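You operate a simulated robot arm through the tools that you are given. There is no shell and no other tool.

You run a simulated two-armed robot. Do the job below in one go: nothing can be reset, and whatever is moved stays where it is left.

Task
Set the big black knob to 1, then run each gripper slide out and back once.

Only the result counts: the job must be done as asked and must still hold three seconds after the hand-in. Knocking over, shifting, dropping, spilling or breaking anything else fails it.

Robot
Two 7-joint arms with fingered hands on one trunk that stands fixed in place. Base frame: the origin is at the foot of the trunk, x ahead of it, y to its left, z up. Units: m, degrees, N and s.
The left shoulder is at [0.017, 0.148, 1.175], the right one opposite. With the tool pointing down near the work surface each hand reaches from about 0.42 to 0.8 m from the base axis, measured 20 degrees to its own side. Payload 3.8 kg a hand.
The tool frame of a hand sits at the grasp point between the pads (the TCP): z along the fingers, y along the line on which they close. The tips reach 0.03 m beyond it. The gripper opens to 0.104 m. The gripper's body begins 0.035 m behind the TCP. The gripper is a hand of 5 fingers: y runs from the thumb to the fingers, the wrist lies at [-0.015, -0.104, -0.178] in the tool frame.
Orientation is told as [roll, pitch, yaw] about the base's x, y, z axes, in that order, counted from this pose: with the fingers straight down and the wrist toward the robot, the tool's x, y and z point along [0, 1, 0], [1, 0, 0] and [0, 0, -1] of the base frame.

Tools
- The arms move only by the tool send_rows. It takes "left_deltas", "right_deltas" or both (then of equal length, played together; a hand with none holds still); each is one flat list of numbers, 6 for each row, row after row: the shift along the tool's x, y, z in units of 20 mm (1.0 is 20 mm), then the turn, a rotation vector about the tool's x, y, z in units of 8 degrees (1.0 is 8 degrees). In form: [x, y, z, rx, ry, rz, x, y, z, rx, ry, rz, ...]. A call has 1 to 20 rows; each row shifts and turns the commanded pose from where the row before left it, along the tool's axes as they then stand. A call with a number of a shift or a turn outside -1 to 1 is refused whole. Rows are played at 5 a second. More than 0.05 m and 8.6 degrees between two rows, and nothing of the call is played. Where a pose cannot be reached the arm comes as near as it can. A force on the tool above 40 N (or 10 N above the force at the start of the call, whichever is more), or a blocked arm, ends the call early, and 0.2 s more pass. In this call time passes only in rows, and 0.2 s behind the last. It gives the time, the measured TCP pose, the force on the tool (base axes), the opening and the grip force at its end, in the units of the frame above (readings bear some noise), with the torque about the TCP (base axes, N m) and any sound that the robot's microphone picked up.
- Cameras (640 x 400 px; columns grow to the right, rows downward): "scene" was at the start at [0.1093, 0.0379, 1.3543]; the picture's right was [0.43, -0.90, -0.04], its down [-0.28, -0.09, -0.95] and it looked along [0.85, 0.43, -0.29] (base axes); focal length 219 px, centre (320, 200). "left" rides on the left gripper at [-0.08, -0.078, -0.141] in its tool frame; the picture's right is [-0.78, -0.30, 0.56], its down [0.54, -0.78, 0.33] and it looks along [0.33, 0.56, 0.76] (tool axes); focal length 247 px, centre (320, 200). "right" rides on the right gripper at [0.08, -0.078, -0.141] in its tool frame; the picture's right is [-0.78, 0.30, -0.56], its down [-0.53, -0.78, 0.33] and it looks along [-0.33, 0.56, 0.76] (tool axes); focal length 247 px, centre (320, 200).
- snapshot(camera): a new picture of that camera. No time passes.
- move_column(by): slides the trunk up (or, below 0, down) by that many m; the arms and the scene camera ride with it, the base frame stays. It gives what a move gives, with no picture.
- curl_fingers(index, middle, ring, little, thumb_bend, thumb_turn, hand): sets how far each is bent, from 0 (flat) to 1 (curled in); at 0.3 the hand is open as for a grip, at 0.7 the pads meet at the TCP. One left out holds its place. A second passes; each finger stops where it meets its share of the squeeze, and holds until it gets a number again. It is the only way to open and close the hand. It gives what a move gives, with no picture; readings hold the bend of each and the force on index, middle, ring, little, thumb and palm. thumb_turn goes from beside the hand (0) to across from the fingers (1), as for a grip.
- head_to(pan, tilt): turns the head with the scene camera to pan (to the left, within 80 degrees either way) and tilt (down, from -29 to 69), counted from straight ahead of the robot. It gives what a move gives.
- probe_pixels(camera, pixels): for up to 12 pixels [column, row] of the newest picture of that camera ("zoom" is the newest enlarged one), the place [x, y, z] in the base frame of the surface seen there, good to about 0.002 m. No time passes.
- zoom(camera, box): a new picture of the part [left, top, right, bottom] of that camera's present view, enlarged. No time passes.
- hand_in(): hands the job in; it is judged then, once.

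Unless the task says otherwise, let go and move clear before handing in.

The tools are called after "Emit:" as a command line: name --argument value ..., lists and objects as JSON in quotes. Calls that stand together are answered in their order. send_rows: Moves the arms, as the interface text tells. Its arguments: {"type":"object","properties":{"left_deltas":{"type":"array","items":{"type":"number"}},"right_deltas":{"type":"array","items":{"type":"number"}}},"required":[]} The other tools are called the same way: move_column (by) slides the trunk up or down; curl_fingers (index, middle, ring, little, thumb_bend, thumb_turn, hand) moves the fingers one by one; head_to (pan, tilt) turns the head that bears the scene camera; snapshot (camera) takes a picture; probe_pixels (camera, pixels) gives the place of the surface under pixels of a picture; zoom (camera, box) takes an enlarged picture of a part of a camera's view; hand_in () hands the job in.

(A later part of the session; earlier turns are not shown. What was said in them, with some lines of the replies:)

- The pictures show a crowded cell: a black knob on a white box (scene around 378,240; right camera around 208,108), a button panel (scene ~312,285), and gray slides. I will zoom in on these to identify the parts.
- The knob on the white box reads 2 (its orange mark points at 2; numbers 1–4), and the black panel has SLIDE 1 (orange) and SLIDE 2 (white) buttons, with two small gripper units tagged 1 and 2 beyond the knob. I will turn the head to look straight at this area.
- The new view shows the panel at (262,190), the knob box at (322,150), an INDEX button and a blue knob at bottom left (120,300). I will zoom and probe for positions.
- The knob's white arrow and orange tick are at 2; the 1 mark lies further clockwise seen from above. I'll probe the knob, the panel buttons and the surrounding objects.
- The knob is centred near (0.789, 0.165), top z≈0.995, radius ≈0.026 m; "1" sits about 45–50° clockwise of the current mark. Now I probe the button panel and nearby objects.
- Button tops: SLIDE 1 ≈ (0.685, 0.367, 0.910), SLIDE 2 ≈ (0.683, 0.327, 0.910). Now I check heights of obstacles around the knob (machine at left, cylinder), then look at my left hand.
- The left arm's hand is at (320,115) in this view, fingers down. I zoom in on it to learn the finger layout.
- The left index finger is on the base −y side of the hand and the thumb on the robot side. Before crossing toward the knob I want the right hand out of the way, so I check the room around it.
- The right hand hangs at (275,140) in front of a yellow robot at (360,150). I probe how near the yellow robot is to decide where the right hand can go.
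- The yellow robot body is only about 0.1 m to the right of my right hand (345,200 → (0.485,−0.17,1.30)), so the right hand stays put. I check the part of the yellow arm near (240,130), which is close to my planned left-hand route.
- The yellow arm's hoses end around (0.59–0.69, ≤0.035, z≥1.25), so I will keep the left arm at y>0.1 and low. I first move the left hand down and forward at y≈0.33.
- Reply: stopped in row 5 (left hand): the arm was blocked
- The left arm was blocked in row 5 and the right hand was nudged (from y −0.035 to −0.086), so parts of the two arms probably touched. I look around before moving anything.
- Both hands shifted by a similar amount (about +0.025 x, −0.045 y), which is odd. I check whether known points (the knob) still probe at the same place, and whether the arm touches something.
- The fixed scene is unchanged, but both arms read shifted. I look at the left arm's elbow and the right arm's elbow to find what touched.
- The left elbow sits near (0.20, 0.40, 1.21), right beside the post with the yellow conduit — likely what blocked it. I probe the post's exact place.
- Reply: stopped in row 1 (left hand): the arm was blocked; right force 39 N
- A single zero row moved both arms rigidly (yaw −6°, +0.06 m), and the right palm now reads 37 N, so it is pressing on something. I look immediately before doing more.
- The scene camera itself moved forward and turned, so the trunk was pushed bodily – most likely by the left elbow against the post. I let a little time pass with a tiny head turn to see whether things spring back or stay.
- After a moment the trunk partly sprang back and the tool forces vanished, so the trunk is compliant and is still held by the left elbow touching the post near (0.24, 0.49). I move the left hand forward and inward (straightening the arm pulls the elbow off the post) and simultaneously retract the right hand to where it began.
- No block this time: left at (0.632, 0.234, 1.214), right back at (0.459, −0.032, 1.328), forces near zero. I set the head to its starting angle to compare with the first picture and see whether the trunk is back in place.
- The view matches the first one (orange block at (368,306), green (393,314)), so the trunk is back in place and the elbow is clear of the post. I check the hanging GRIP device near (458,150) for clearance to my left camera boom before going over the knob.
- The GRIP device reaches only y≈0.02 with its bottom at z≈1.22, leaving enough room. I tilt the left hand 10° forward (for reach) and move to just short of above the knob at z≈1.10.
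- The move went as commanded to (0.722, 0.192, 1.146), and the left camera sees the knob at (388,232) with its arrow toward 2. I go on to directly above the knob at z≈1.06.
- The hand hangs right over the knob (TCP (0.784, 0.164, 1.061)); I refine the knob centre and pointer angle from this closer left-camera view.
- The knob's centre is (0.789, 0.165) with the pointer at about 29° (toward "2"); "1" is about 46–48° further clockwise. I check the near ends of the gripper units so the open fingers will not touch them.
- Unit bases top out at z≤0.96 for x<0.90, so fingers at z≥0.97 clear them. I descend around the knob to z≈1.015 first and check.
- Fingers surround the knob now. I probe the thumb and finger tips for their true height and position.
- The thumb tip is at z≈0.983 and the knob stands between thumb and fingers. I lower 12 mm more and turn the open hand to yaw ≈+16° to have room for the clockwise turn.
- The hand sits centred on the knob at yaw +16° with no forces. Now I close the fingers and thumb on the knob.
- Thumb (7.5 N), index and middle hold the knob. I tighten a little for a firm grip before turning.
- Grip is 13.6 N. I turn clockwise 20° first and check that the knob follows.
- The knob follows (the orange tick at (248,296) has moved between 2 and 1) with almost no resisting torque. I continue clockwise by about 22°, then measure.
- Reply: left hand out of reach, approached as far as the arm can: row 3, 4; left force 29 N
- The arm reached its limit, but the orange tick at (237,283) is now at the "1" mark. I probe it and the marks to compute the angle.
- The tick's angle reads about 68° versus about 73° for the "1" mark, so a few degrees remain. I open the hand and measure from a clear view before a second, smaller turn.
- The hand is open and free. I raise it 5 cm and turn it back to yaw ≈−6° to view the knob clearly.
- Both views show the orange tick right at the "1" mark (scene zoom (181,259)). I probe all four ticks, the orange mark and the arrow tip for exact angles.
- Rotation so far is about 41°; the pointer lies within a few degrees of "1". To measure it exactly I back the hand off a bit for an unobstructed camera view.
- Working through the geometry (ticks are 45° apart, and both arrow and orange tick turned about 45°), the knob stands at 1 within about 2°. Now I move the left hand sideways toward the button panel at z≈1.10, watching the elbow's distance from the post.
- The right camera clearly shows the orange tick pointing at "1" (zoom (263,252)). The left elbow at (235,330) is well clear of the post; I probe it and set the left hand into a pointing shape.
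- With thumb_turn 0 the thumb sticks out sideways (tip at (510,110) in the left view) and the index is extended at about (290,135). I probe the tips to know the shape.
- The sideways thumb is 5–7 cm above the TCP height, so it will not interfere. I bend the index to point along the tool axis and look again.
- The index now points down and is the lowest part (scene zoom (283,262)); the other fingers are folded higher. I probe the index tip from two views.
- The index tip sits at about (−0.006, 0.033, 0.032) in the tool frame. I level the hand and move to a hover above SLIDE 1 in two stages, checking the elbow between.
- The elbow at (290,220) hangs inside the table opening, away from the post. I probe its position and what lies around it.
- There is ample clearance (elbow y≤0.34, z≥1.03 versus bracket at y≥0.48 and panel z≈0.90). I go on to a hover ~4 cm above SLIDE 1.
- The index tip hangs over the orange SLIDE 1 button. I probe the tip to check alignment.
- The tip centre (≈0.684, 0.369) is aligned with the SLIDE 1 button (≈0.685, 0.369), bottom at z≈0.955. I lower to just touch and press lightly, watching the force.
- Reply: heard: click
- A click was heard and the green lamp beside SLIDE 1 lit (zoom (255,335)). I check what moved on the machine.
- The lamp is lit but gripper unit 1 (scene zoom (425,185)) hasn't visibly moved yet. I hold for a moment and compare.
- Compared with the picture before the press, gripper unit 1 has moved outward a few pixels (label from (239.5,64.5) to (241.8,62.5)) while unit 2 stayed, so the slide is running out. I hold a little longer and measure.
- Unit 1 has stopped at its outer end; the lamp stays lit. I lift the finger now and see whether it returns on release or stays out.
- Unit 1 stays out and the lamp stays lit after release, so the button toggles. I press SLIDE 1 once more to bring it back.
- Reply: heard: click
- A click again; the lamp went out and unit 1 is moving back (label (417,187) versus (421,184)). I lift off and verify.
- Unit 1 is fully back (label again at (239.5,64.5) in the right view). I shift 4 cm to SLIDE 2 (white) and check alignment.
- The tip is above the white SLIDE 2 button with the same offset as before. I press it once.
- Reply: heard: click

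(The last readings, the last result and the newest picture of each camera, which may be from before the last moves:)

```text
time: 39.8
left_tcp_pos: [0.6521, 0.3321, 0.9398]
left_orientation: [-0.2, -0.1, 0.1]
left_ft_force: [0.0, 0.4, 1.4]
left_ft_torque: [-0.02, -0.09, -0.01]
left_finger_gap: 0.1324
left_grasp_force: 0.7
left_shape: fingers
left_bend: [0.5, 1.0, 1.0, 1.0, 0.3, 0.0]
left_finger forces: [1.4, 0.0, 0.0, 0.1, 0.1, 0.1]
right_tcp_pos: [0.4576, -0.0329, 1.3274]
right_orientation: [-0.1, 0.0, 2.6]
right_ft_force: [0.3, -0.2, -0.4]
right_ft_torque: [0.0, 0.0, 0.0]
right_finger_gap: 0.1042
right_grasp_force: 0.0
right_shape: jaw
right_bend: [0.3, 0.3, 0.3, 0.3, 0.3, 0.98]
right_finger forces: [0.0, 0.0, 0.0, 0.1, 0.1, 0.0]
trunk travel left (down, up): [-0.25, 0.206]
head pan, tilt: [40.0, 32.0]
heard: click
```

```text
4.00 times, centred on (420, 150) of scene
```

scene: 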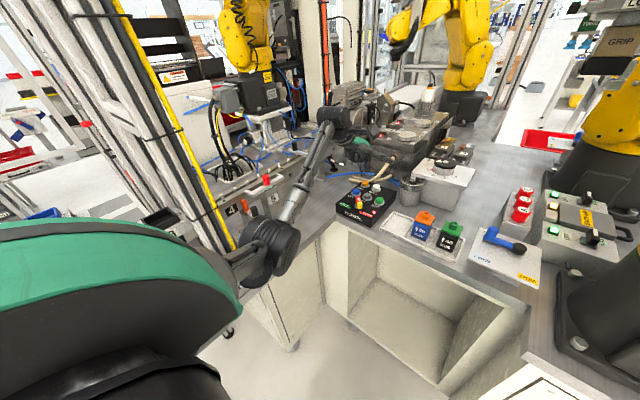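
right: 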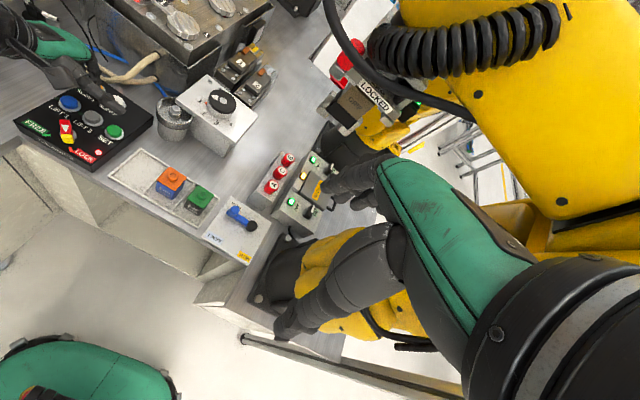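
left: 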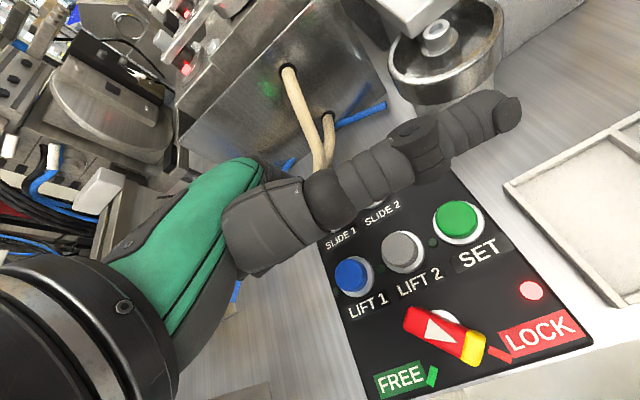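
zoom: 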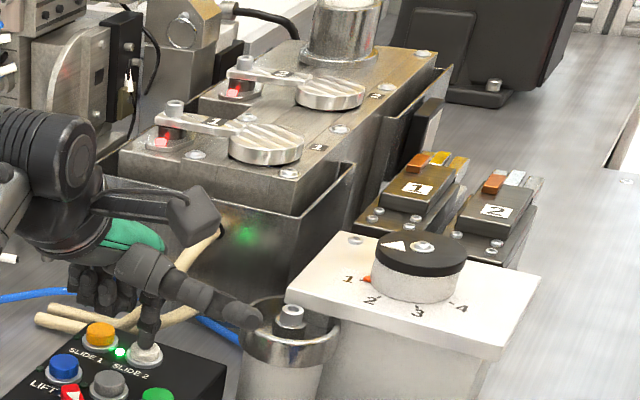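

Click heard, SLIDE 2 lamp lit (120,352), unit 2 starting to move. I lift the finger and wait for it to reach its end.

Emit:
send_rows --left_deltas '[0, 0, -0.7, 0, 0, 0, 0, 0, -0.7, 0, 0, 0, 0, 0, 0, 0, 0, 0, 0, 0, 0, 0, 0, 0, 0, 0, 0, 0, 0, 0]'

Emit:
zoom --camera "right" --box '[180, 20, 300, 120]'

Emit:
zoom --camera "scene" --box '[340, 100, 500, 200]'

```text
time: 41.0
left_tcp_pos: [0.6516, 0.3324, 0.9679]
left_orientation: [-0.2, 0.0, 0.0]
left_ft_force: [-0.7, -0.4, 0.6]
left_ft_torque: [0.0, 0.0, -0.02]
left_finger_gap: 0.1325
left_grasp_force: 0.2
left_shape: fingers
left_bend: [0.5, 1.0, 1.0, 1.0, 0.3, 0.0]
left_finger forces: [0.0, 0.0, 0.0, 0.0, 0.0, 0.1]
right_tcp_pos: [0.4586, -0.0339, 1.3265]
right_orientation: [0.0, 0.0, 2.6]
right_ft_force: [0.6, 0.1, -0.3]
right_ft_torque: [0.0, 0.01, -0.03]
right_finger_gap: 0.1039
right_grasp_force: 0.0
right_shape: jaw
right_bend: [0.3, 0.3, 0.3, 0.3, 0.3, 0.98]
right_finger forces: [0.1, 0.0, 0.0, 0.1, 0.0, 0.0]
trunk travel left (down, up): [-0.25, 0.206]
head pan, tilt: [40.0, 32.0]
```

```text
4.00 times, centred on (240, 70) of right
```

zoom: 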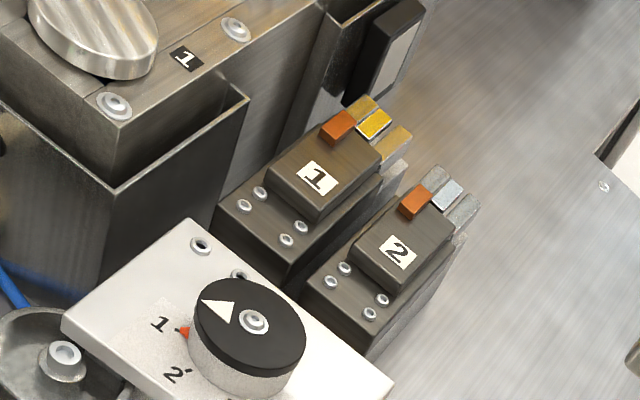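

```text
4.00 times, centred on (420, 150) of scene
```

zoom: 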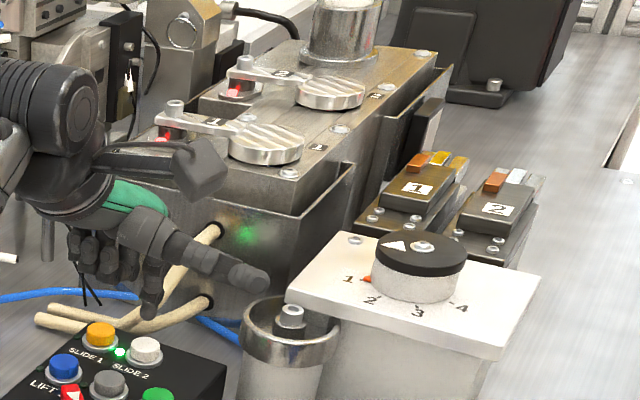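

Unit 2 is out by the same amount as unit 1 was (label (390,261) → (399,253)). I press SLIDE 2 again to bring it back, then lift and wait.

Emit:
send_rows --left_deltas '[0, 0, 0.7, 0, 0, 0, 0, 0, 0.7, 0, 0, 0]'

Emit:
send_rows --left_deltas '[0, 0, -0.7, 0, 0, 0, 0, 0, -0.7, 0, 0, 0, 0, 0, 0, 0, 0, 0, 0, 0, 0, 0, 0, 0, 0, 0, 0, 0, 0, 0]'

Emit:
zoom --camera "right" --box '[180, 20, 300, 120]'

Emit:
zoom --camera "scene" --box '[340, 100, 500, 200]'

```text
time: 41.6
left_tcp_pos: [0.6516, 0.3315, 0.941]
left_orientation: [-0.3, -0.1, 0.0]
left_ft_force: [0.4, -0.5, -0.2]
left_ft_torque: [0.01, -0.04, 0.0]
left_finger_gap: 0.1322
left_grasp_force: 0.3
left_shape: fingers
left_bend: [0.5, 1.0, 1.0, 1.0, 0.3, 0.0]
left_finger forces: [1.2, 0.1, 0.0, 0.0, 0.1, 0.0]
right_tcp_pos: [0.4594, -0.0327, 1.3262]
right_orientation: [-0.1, 0.0, 2.6]
right_ft_force: [-0.9, -0.4, 1.0]
right_ft_torque: [-0.01, 0.02, 0.03]
right_finger_gap: 0.1038
right_grasp_force: 0.0
right_shape: jaw
right_bend: [0.3, 0.3, 0.3, 0.3, 0.3, 0.98]
right_finger forces: [0.0, 0.0, 0.0, 0.0, 0.0, 0.0]
trunk travel left (down, up): [-0.25, 0.206]
head pan, tilt: [40.0, 32.0]
heard: click
```

```text
time: 42.8
left_tcp_pos: [0.6516, 0.3324, 0.9681]
left_orientation: [-0.3, 0.0, 0.0]
left_ft_force: [0.3, -1.4, -0.2]
left_ft_torque: [0.02, -0.02, 0.0]
left_finger_gap: 0.1323
left_grasp_force: 0.0
left_shape: fingers
left_bend: [0.5, 1.0, 1.0, 1.0, 0.3, 0.0]
left_finger forces: [0.1, 0.0, 0.0, 0.0, 0.1, 0.0]
right_tcp_pos: [0.4599, -0.0318, 1.3269]
right_orientation: [0.0, -0.1, 2.6]
right_ft_force: [0.3, 0.2, 0.7]
right_ft_torque: [0.01, 0.0, 0.0]
right_finger_gap: 0.1041
right_grasp_force: 0.1
right_shape: jaw
right_bend: [0.3, 0.3, 0.3, 0.3, 0.3, 0.98]
right_finger forces: [0.0, 0.0, 0.0, 0.0, 0.0, 0.0]
trunk travel left (down, up): [-0.25, 0.206]
head pan, tilt: [40.0, 32.0]
```

```text
4.00 times, centred on (240, 70) of right
```

zoom: 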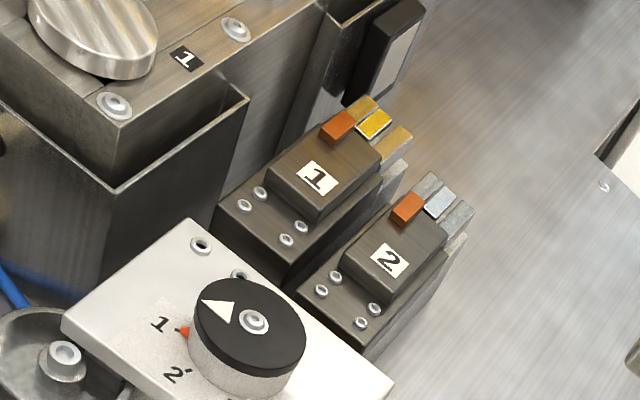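

```text
4.00 times, centred on (420, 150) of scene
```

zoom: 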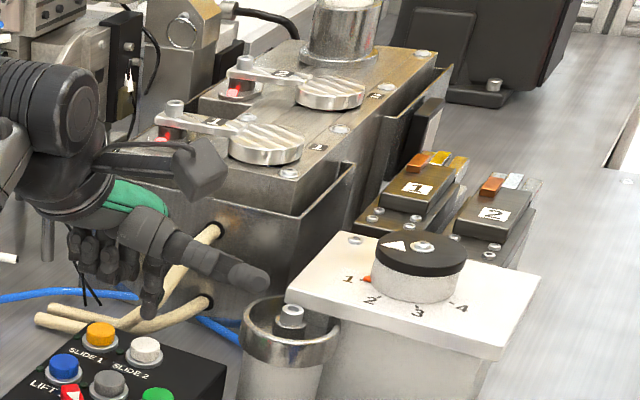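

Both units are back and both lamps are off. I take a final close look at the knob from the right camera and then lift the left hand clear.

Emit:
zoom --camera "right" --box '[205, 85, 245, 115]'

Emit:
probe_pixels --camera "zoom" --pixels '[[320, 200], [250, 230], [180, 250], [200, 180], [280, 170]]'

```text
13.33 times, centred on (225, 100) of right
```

zoom: 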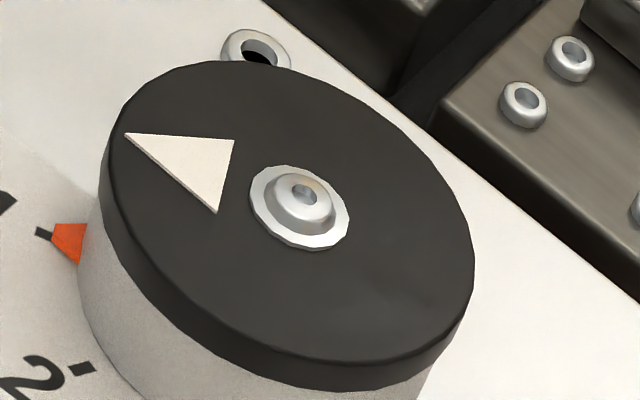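

```text
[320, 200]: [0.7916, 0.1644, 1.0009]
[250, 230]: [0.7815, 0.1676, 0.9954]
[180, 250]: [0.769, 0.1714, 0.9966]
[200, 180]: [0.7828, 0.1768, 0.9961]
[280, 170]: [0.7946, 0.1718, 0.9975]
```

The "1" tick (43,234), the orange mark (70,241) and the knob's centre line up. I lift the left hand straight up and clear of the panel.

Emit:
send_rows --left_deltas '[0, 0.2, -1.0, 0, 0, 0, 0, 0.2, -1.0, 0, 0, 0, 0, 0.2, -1.0, 0, 0, 0, 0, 0.2, -1.0, 0, 0, 0, 0, 0.2, -1.0, 0, 0, 0]'

Emit:
head_to --pan 25.5 --tilt 25

Emit:
snapshot --camera "scene"

Emit:
zoom --camera "scene" --box '[270, 150, 430, 250]'

```text
time: 44.0
left_tcp_pos: [0.6734, 0.3321, 1.0679]
left_orientation: [-0.3, 0.0, 0.0]
left_ft_force: [0.1, 1.5, 0.1]
left_ft_torque: [0.03, 0.01, 0.0]
left_finger_gap: 0.1325
left_grasp_force: 0.0
left_shape: fingers
left_bend: [0.5, 1.0, 1.0, 1.0, 0.3, 0.0]
left_finger forces: [0.0, 0.0, 0.0, 0.0, 0.1, 0.0]
right_tcp_pos: [0.459, -0.0334, 1.3265]
right_orientation: [0.0, 0.0, 2.7]
right_ft_force: [-0.8, -0.3, 0.1]
right_ft_torque: [0.01, -0.01, -0.01]
right_finger_gap: 0.1039
right_grasp_force: 0.1
right_shape: jaw
right_bend: [0.3, 0.3, 0.3, 0.3, 0.3, 0.98]
right_finger forces: [0.0, 0.0, 0.0, 0.1, 0.0, 0.0]
trunk travel left (down, up): [-0.25, 0.206]
head pan, tilt: [40.0, 32.0]
```

```text
time: 44.8
left_tcp_pos: [0.6718, 0.3326, 1.0681]
left_orientation: [-0.2, 0.0, -0.1]
left_ft_force: [0.2, -0.1, 0.5]
left_ft_torque: [-0.02, 0.01, 0.01]
left_finger_gap: 0.1327
left_grasp_force: 0.1
left_shape: fingers
left_bend: [0.5, 1.0, 1.0, 1.0, 0.3, 0.0]
left_finger forces: [0.0, 0.0, 0.0, 0.0, 0.0, 0.0]
right_tcp_pos: [0.4585, -0.0339, 1.3272]
right_orientation: [0.0, 0.1, 2.6]
right_ft_force: [-0.7, 0.3, -0.4]
right_ft_torque: [0.01, 0.0, -0.04]
right_finger_gap: 0.1042
right_grasp_force: 0.1
right_shape: jaw
right_bend: [0.3, 0.3, 0.3, 0.3, 0.3, 0.98]
right_finger forces: [0.0, 0.0, 0.0, 0.0, 0.0, 0.1]
trunk travel left (down, up): [-0.25, 0.206]
head pan, tilt: [25.5, 25.0]
```

```text
taken
```

scene: 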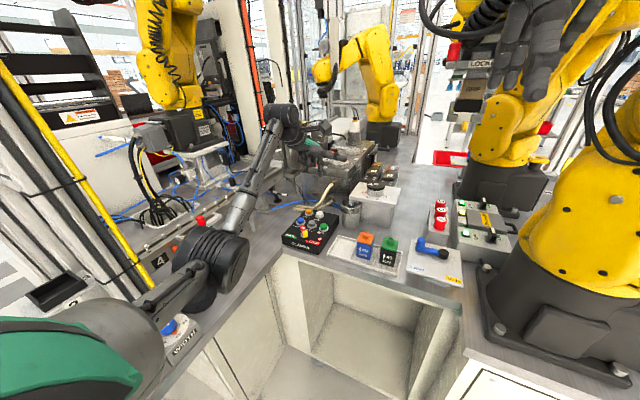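

```text
4.00 times, centred on (350, 200) of scene
```

zoom: 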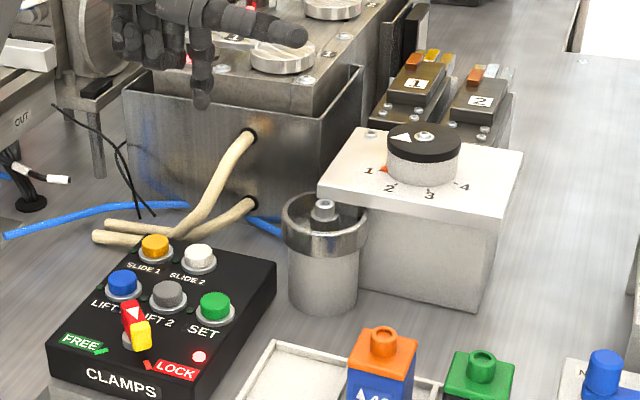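

The knob is at 1, both slides are home, lamps off and the hand is clear. Since the elbow bumped the post earlier, I check that the nearby WIDTH knob, INDEX and stop lever are unchanged.

Emit:
head_to --pan 50 --tilt 40

Emit:
snapshot --camera "scene"

Emit:
zoom --camera "scene" --box '[120, 100, 320, 300]'

```text
time: 45.7
left_tcp_pos: [0.6723, 0.3328, 1.068]
left_orientation: [-0.2, 0.0, 0.1]
left_ft_force: [0.1, -0.3, 0.1]
left_ft_torque: [0.02, 0.05, -0.01]
left_finger_gap: 0.1324
left_grasp_force: 0.0
left_shape: fingers
left_bend: [0.5, 1.0, 1.0, 1.0, 0.3, 0.0]
left_finger forces: [0.1, 0.0, 0.0, 0.0, 0.0, 0.0]
right_tcp_pos: [0.4585, -0.0336, 1.3272]
right_orientation: [0.0, 0.0, 2.6]
right_ft_force: [-0.1, 0.4, 0.3]
right_ft_torque: [-0.02, -0.02, -0.02]
right_finger_gap: 0.1039
right_grasp_force: 0.1
right_shape: jaw
right_bend: [0.3, 0.3, 0.3, 0.3, 0.3, 0.98]
right_finger forces: [0.1, 0.1, 0.1, 0.0, 0.1, 0.1]
trunk travel left (down, up): [-0.25, 0.206]
head pan, tilt: [50.0, 40.0]
```

```text
taken
```

scene: 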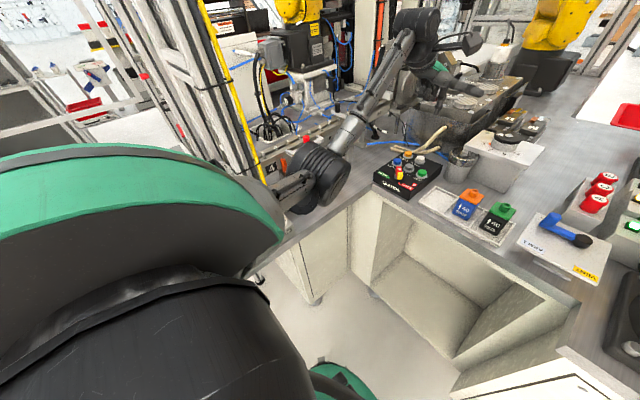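

```text
2.00 times, centred on (220, 200) of scene
```

zoom: 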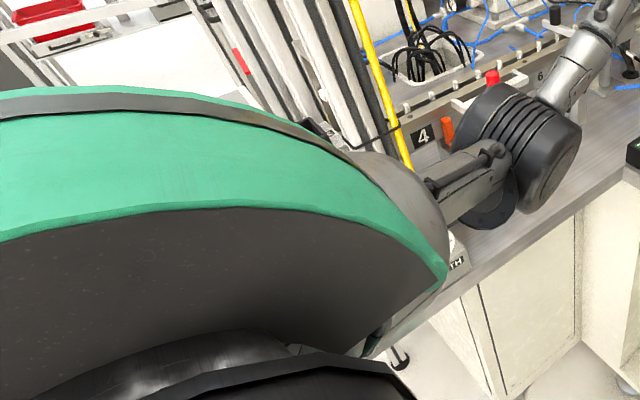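

The shoulder hides that corner from here; I return to the earlier viewing angle (pan 12, tilt 35) for a like-for-like comparison.

Emit:
head_to --pan 12 --tilt 35

Emit:
snapshot --camera "scene"

Emit:
zoom --camera "scene" --box '[0, 200, 200, 400]'

```text
time: 46.7
left_tcp_pos: [0.6725, 0.3328, 1.068]
left_orientation: [-0.2, 0.0, -0.1]
left_ft_force: [0.2, 0.3, 0.5]
left_ft_torque: [-0.02, -0.03, -0.01]
left_finger_gap: 0.1323
left_grasp_force: 0.1
left_shape: fingers
left_bend: [0.5, 1.0, 1.0, 1.0, 0.3, 0.0]
left_finger forces: [0.1, 0.0, 0.1, 0.0, 0.0, 0.0]
right_tcp_pos: [0.4588, -0.0341, 1.326]
right_orientation: [0.0, 0.0, 2.5]
right_ft_force: [-0.1, 0.3, -0.5]
right_ft_torque: [0.03, -0.01, -0.02]
right_finger_gap: 0.1037
right_grasp_force: 0.0
right_shape: jaw
right_bend: [0.3, 0.3, 0.3, 0.3, 0.3, 0.98]
right_finger forces: [0.0, 0.0, 0.1, 0.0, 0.1, 0.0]
trunk travel left (down, up): [-0.25, 0.206]
head pan, tilt: [12.0, 35.0]
```

```text
taken
```

scene: 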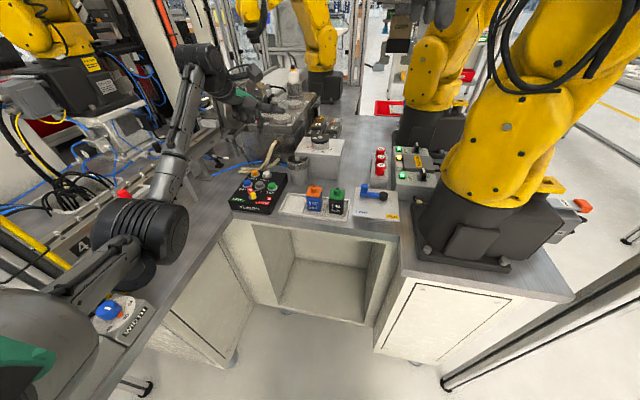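

```text
2.00 times, centred on (100, 300) of scene
```

zoom: 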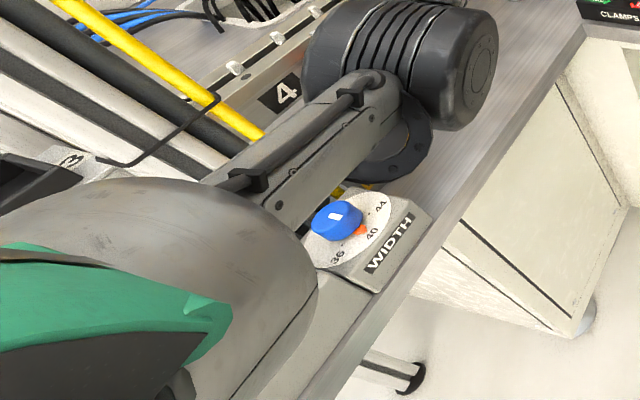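

WIDTH still reads 40. The yellow RELEASE lever is partly hidden behind the elbow, so I probe around there to be sure there's no contact.

Emit:
zoom --camera "scene" --box '[90, 190, 200, 310]'

Emit:
probe_pixels --camera "zoom" --pixels '[[290, 310], [330, 260], [360, 240], [400, 300], [420, 230], [230, 360], [170, 290], [300, 120], [440, 100], [200, 100]]'

```text
3.33 times, centred on (145, 250) of scene
```

zoom: 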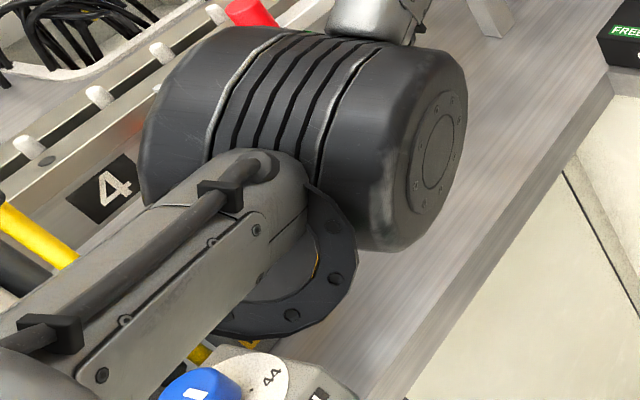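

```text
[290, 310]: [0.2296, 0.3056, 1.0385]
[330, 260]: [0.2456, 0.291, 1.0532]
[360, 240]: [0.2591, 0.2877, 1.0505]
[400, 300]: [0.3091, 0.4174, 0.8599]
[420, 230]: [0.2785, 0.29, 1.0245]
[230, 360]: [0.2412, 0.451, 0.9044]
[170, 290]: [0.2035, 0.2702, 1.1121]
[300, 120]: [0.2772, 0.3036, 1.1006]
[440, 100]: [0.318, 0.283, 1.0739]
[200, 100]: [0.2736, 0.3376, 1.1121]
```

The elbow's lowest part is at z≈1.02, well above the table items, and the right-hand reading never shifted during the presses, so nothing was touched. I move the left hand up and away to see the RELEASE lever openly for a final check.

Emit:
send_rows --left_deltas '[-0.6, 0.6, -0.8, 0, 0, 0, -0.6, 0.6, -0.8, 0, 0, 0, -0.6, 0.6, -0.8, 0, 0, 0, -0.6, 0.6, -0.8, 0, 0, 0]'

Emit:
head_to --pan 25.5 --tilt 30

Emit:
snapshot --camera "scene"

Emit:
zoom --camera "scene" --box '[80, 200, 280, 360]'

Emit:
zoom --camera "scene" --box '[280, 120, 440, 240]'

```text
time: 47.7
left_tcp_pos: [0.7203, 0.2834, 1.1321]
left_orientation: [-0.2, 0.0, 0.0]
left_ft_force: [0.0, -0.1, 0.2]
left_ft_torque: [0.04, 0.03, 0.01]
left_finger_gap: 0.1325
left_grasp_force: 0.2
left_shape: fingers
left_bend: [0.5, 1.0, 1.0, 1.0, 0.3, 0.0]
left_finger forces: [0.1, 0.0, 0.0, 0.1, 0.1, 0.0]
right_tcp_pos: [0.4597, -0.0337, 1.3262]
right_orientation: [0.0, -0.1, 2.6]
right_ft_force: [0.4, -0.2, 0.0]
right_ft_torque: [0.01, 0.0, 0.0]
right_finger_gap: 0.1037
right_grasp_force: 0.1
right_shape: jaw
right_bend: [0.3, 0.3, 0.3, 0.3, 0.3, 0.98]
right_finger forces: [0.0, 0.0, 0.0, 0.0, 0.0, 0.0]
trunk travel left (down, up): [-0.25, 0.206]
head pan, tilt: [12.0, 35.0]
```

```text
time: 48.5
left_tcp_pos: [0.7204, 0.2849, 1.132]
left_orientation: [-0.2, 0.0, 0.1]
left_ft_force: [0.4, 0.1, -0.9]
left_ft_torque: [-0.02, -0.04, 0.0]
left_finger_gap: 0.1327
left_grasp_force: 0.0
left_shape: fingers
left_bend: [0.5, 1.0, 1.0, 1.0, 0.3, 0.0]
left_finger forces: [0.0, 0.0, 0.0, 0.0, 0.1, 0.0]
right_tcp_pos: [0.4586, -0.0328, 1.3263]
right_orientation: [0.1, 0.0, 2.6]
right_ft_force: [1.0, -0.3, -0.2]
right_ft_torque: [-0.05, 0.0, 0.0]
right_finger_gap: 0.1039
right_grasp_force: 0.1
right_shape: jaw
right_bend: [0.3, 0.3, 0.3, 0.3, 0.3, 0.98]
right_finger forces: [0.1, 0.1, 0.0, 0.0, 0.1, 0.0]
trunk travel left (down, up): [-0.25, 0.206]
head pan, tilt: [25.5, 30.0]
```

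```text
taken
```

scene: 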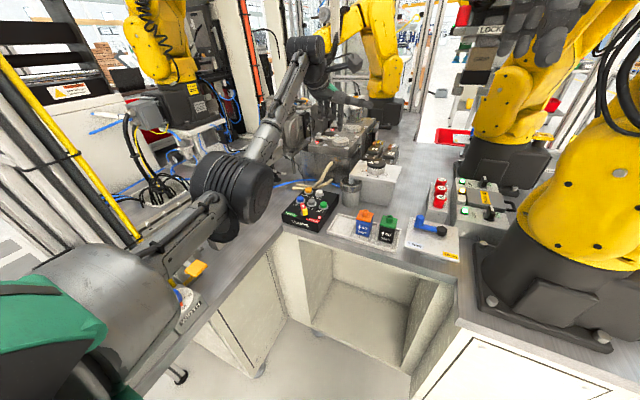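

```text
2.50 times, centred on (180, 280) of scene
```

zoom: 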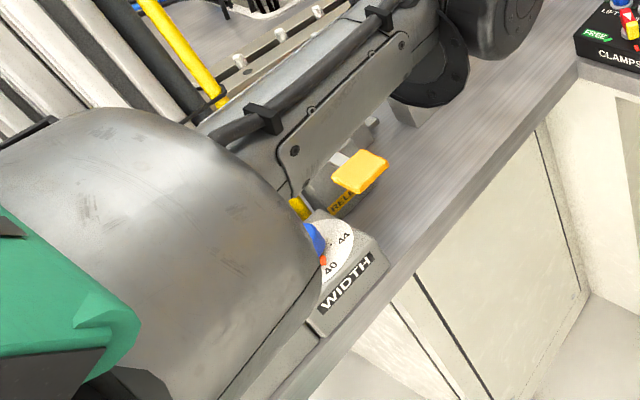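

```text
3.33 times, centred on (360, 180) of scene
```

zoom: 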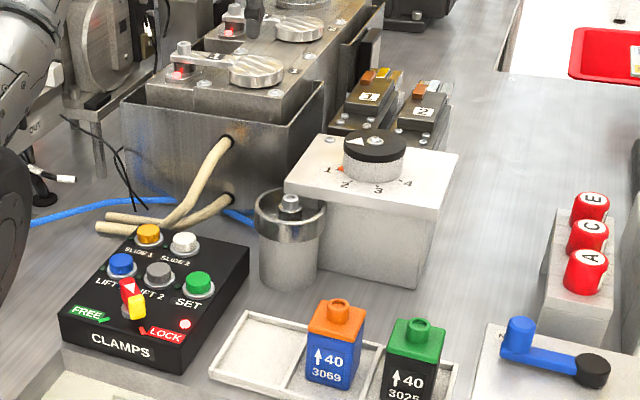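

The RELEASE lever, WIDTH knob, clamps switch, blocks and buttons all look as they did at the start. The knob points to 1, both gripper slides are home with their lamps off, and both hands are clear. I hand the job in.

Emit:
hand_in

```text
The job is handed in.
```

The job is handed in: the big black knob is set to 1, and each gripper slide was run out and back once.

- **Knob:** I turned it clockwise from 2 to 1. In the close-up its orange tick lines up with the "1" mark, to within about 2 degrees.
- **Slides:** I pressed SLIDE 1 and SLIDE 2 twice each, once to run out and once to come back. The pictures show both units moved out, returned to their starting positions, and both lamps went off.

Early on, while I was moving toward the knob, the left arm stopped as blocked. The elbow had most likely hit the post beside it. That pushed the trunk, which shifted both hands, and the right palm briefly pressed with about 37 N, probably against the yellow robot next to it. The trunk went back to its place after I pulled the arms clear. In the final pictures the WIDTH knob, RELEASE lever, clamps switch and blocks all looked unchanged. I did not check the post or the yellow robot closely for marks.
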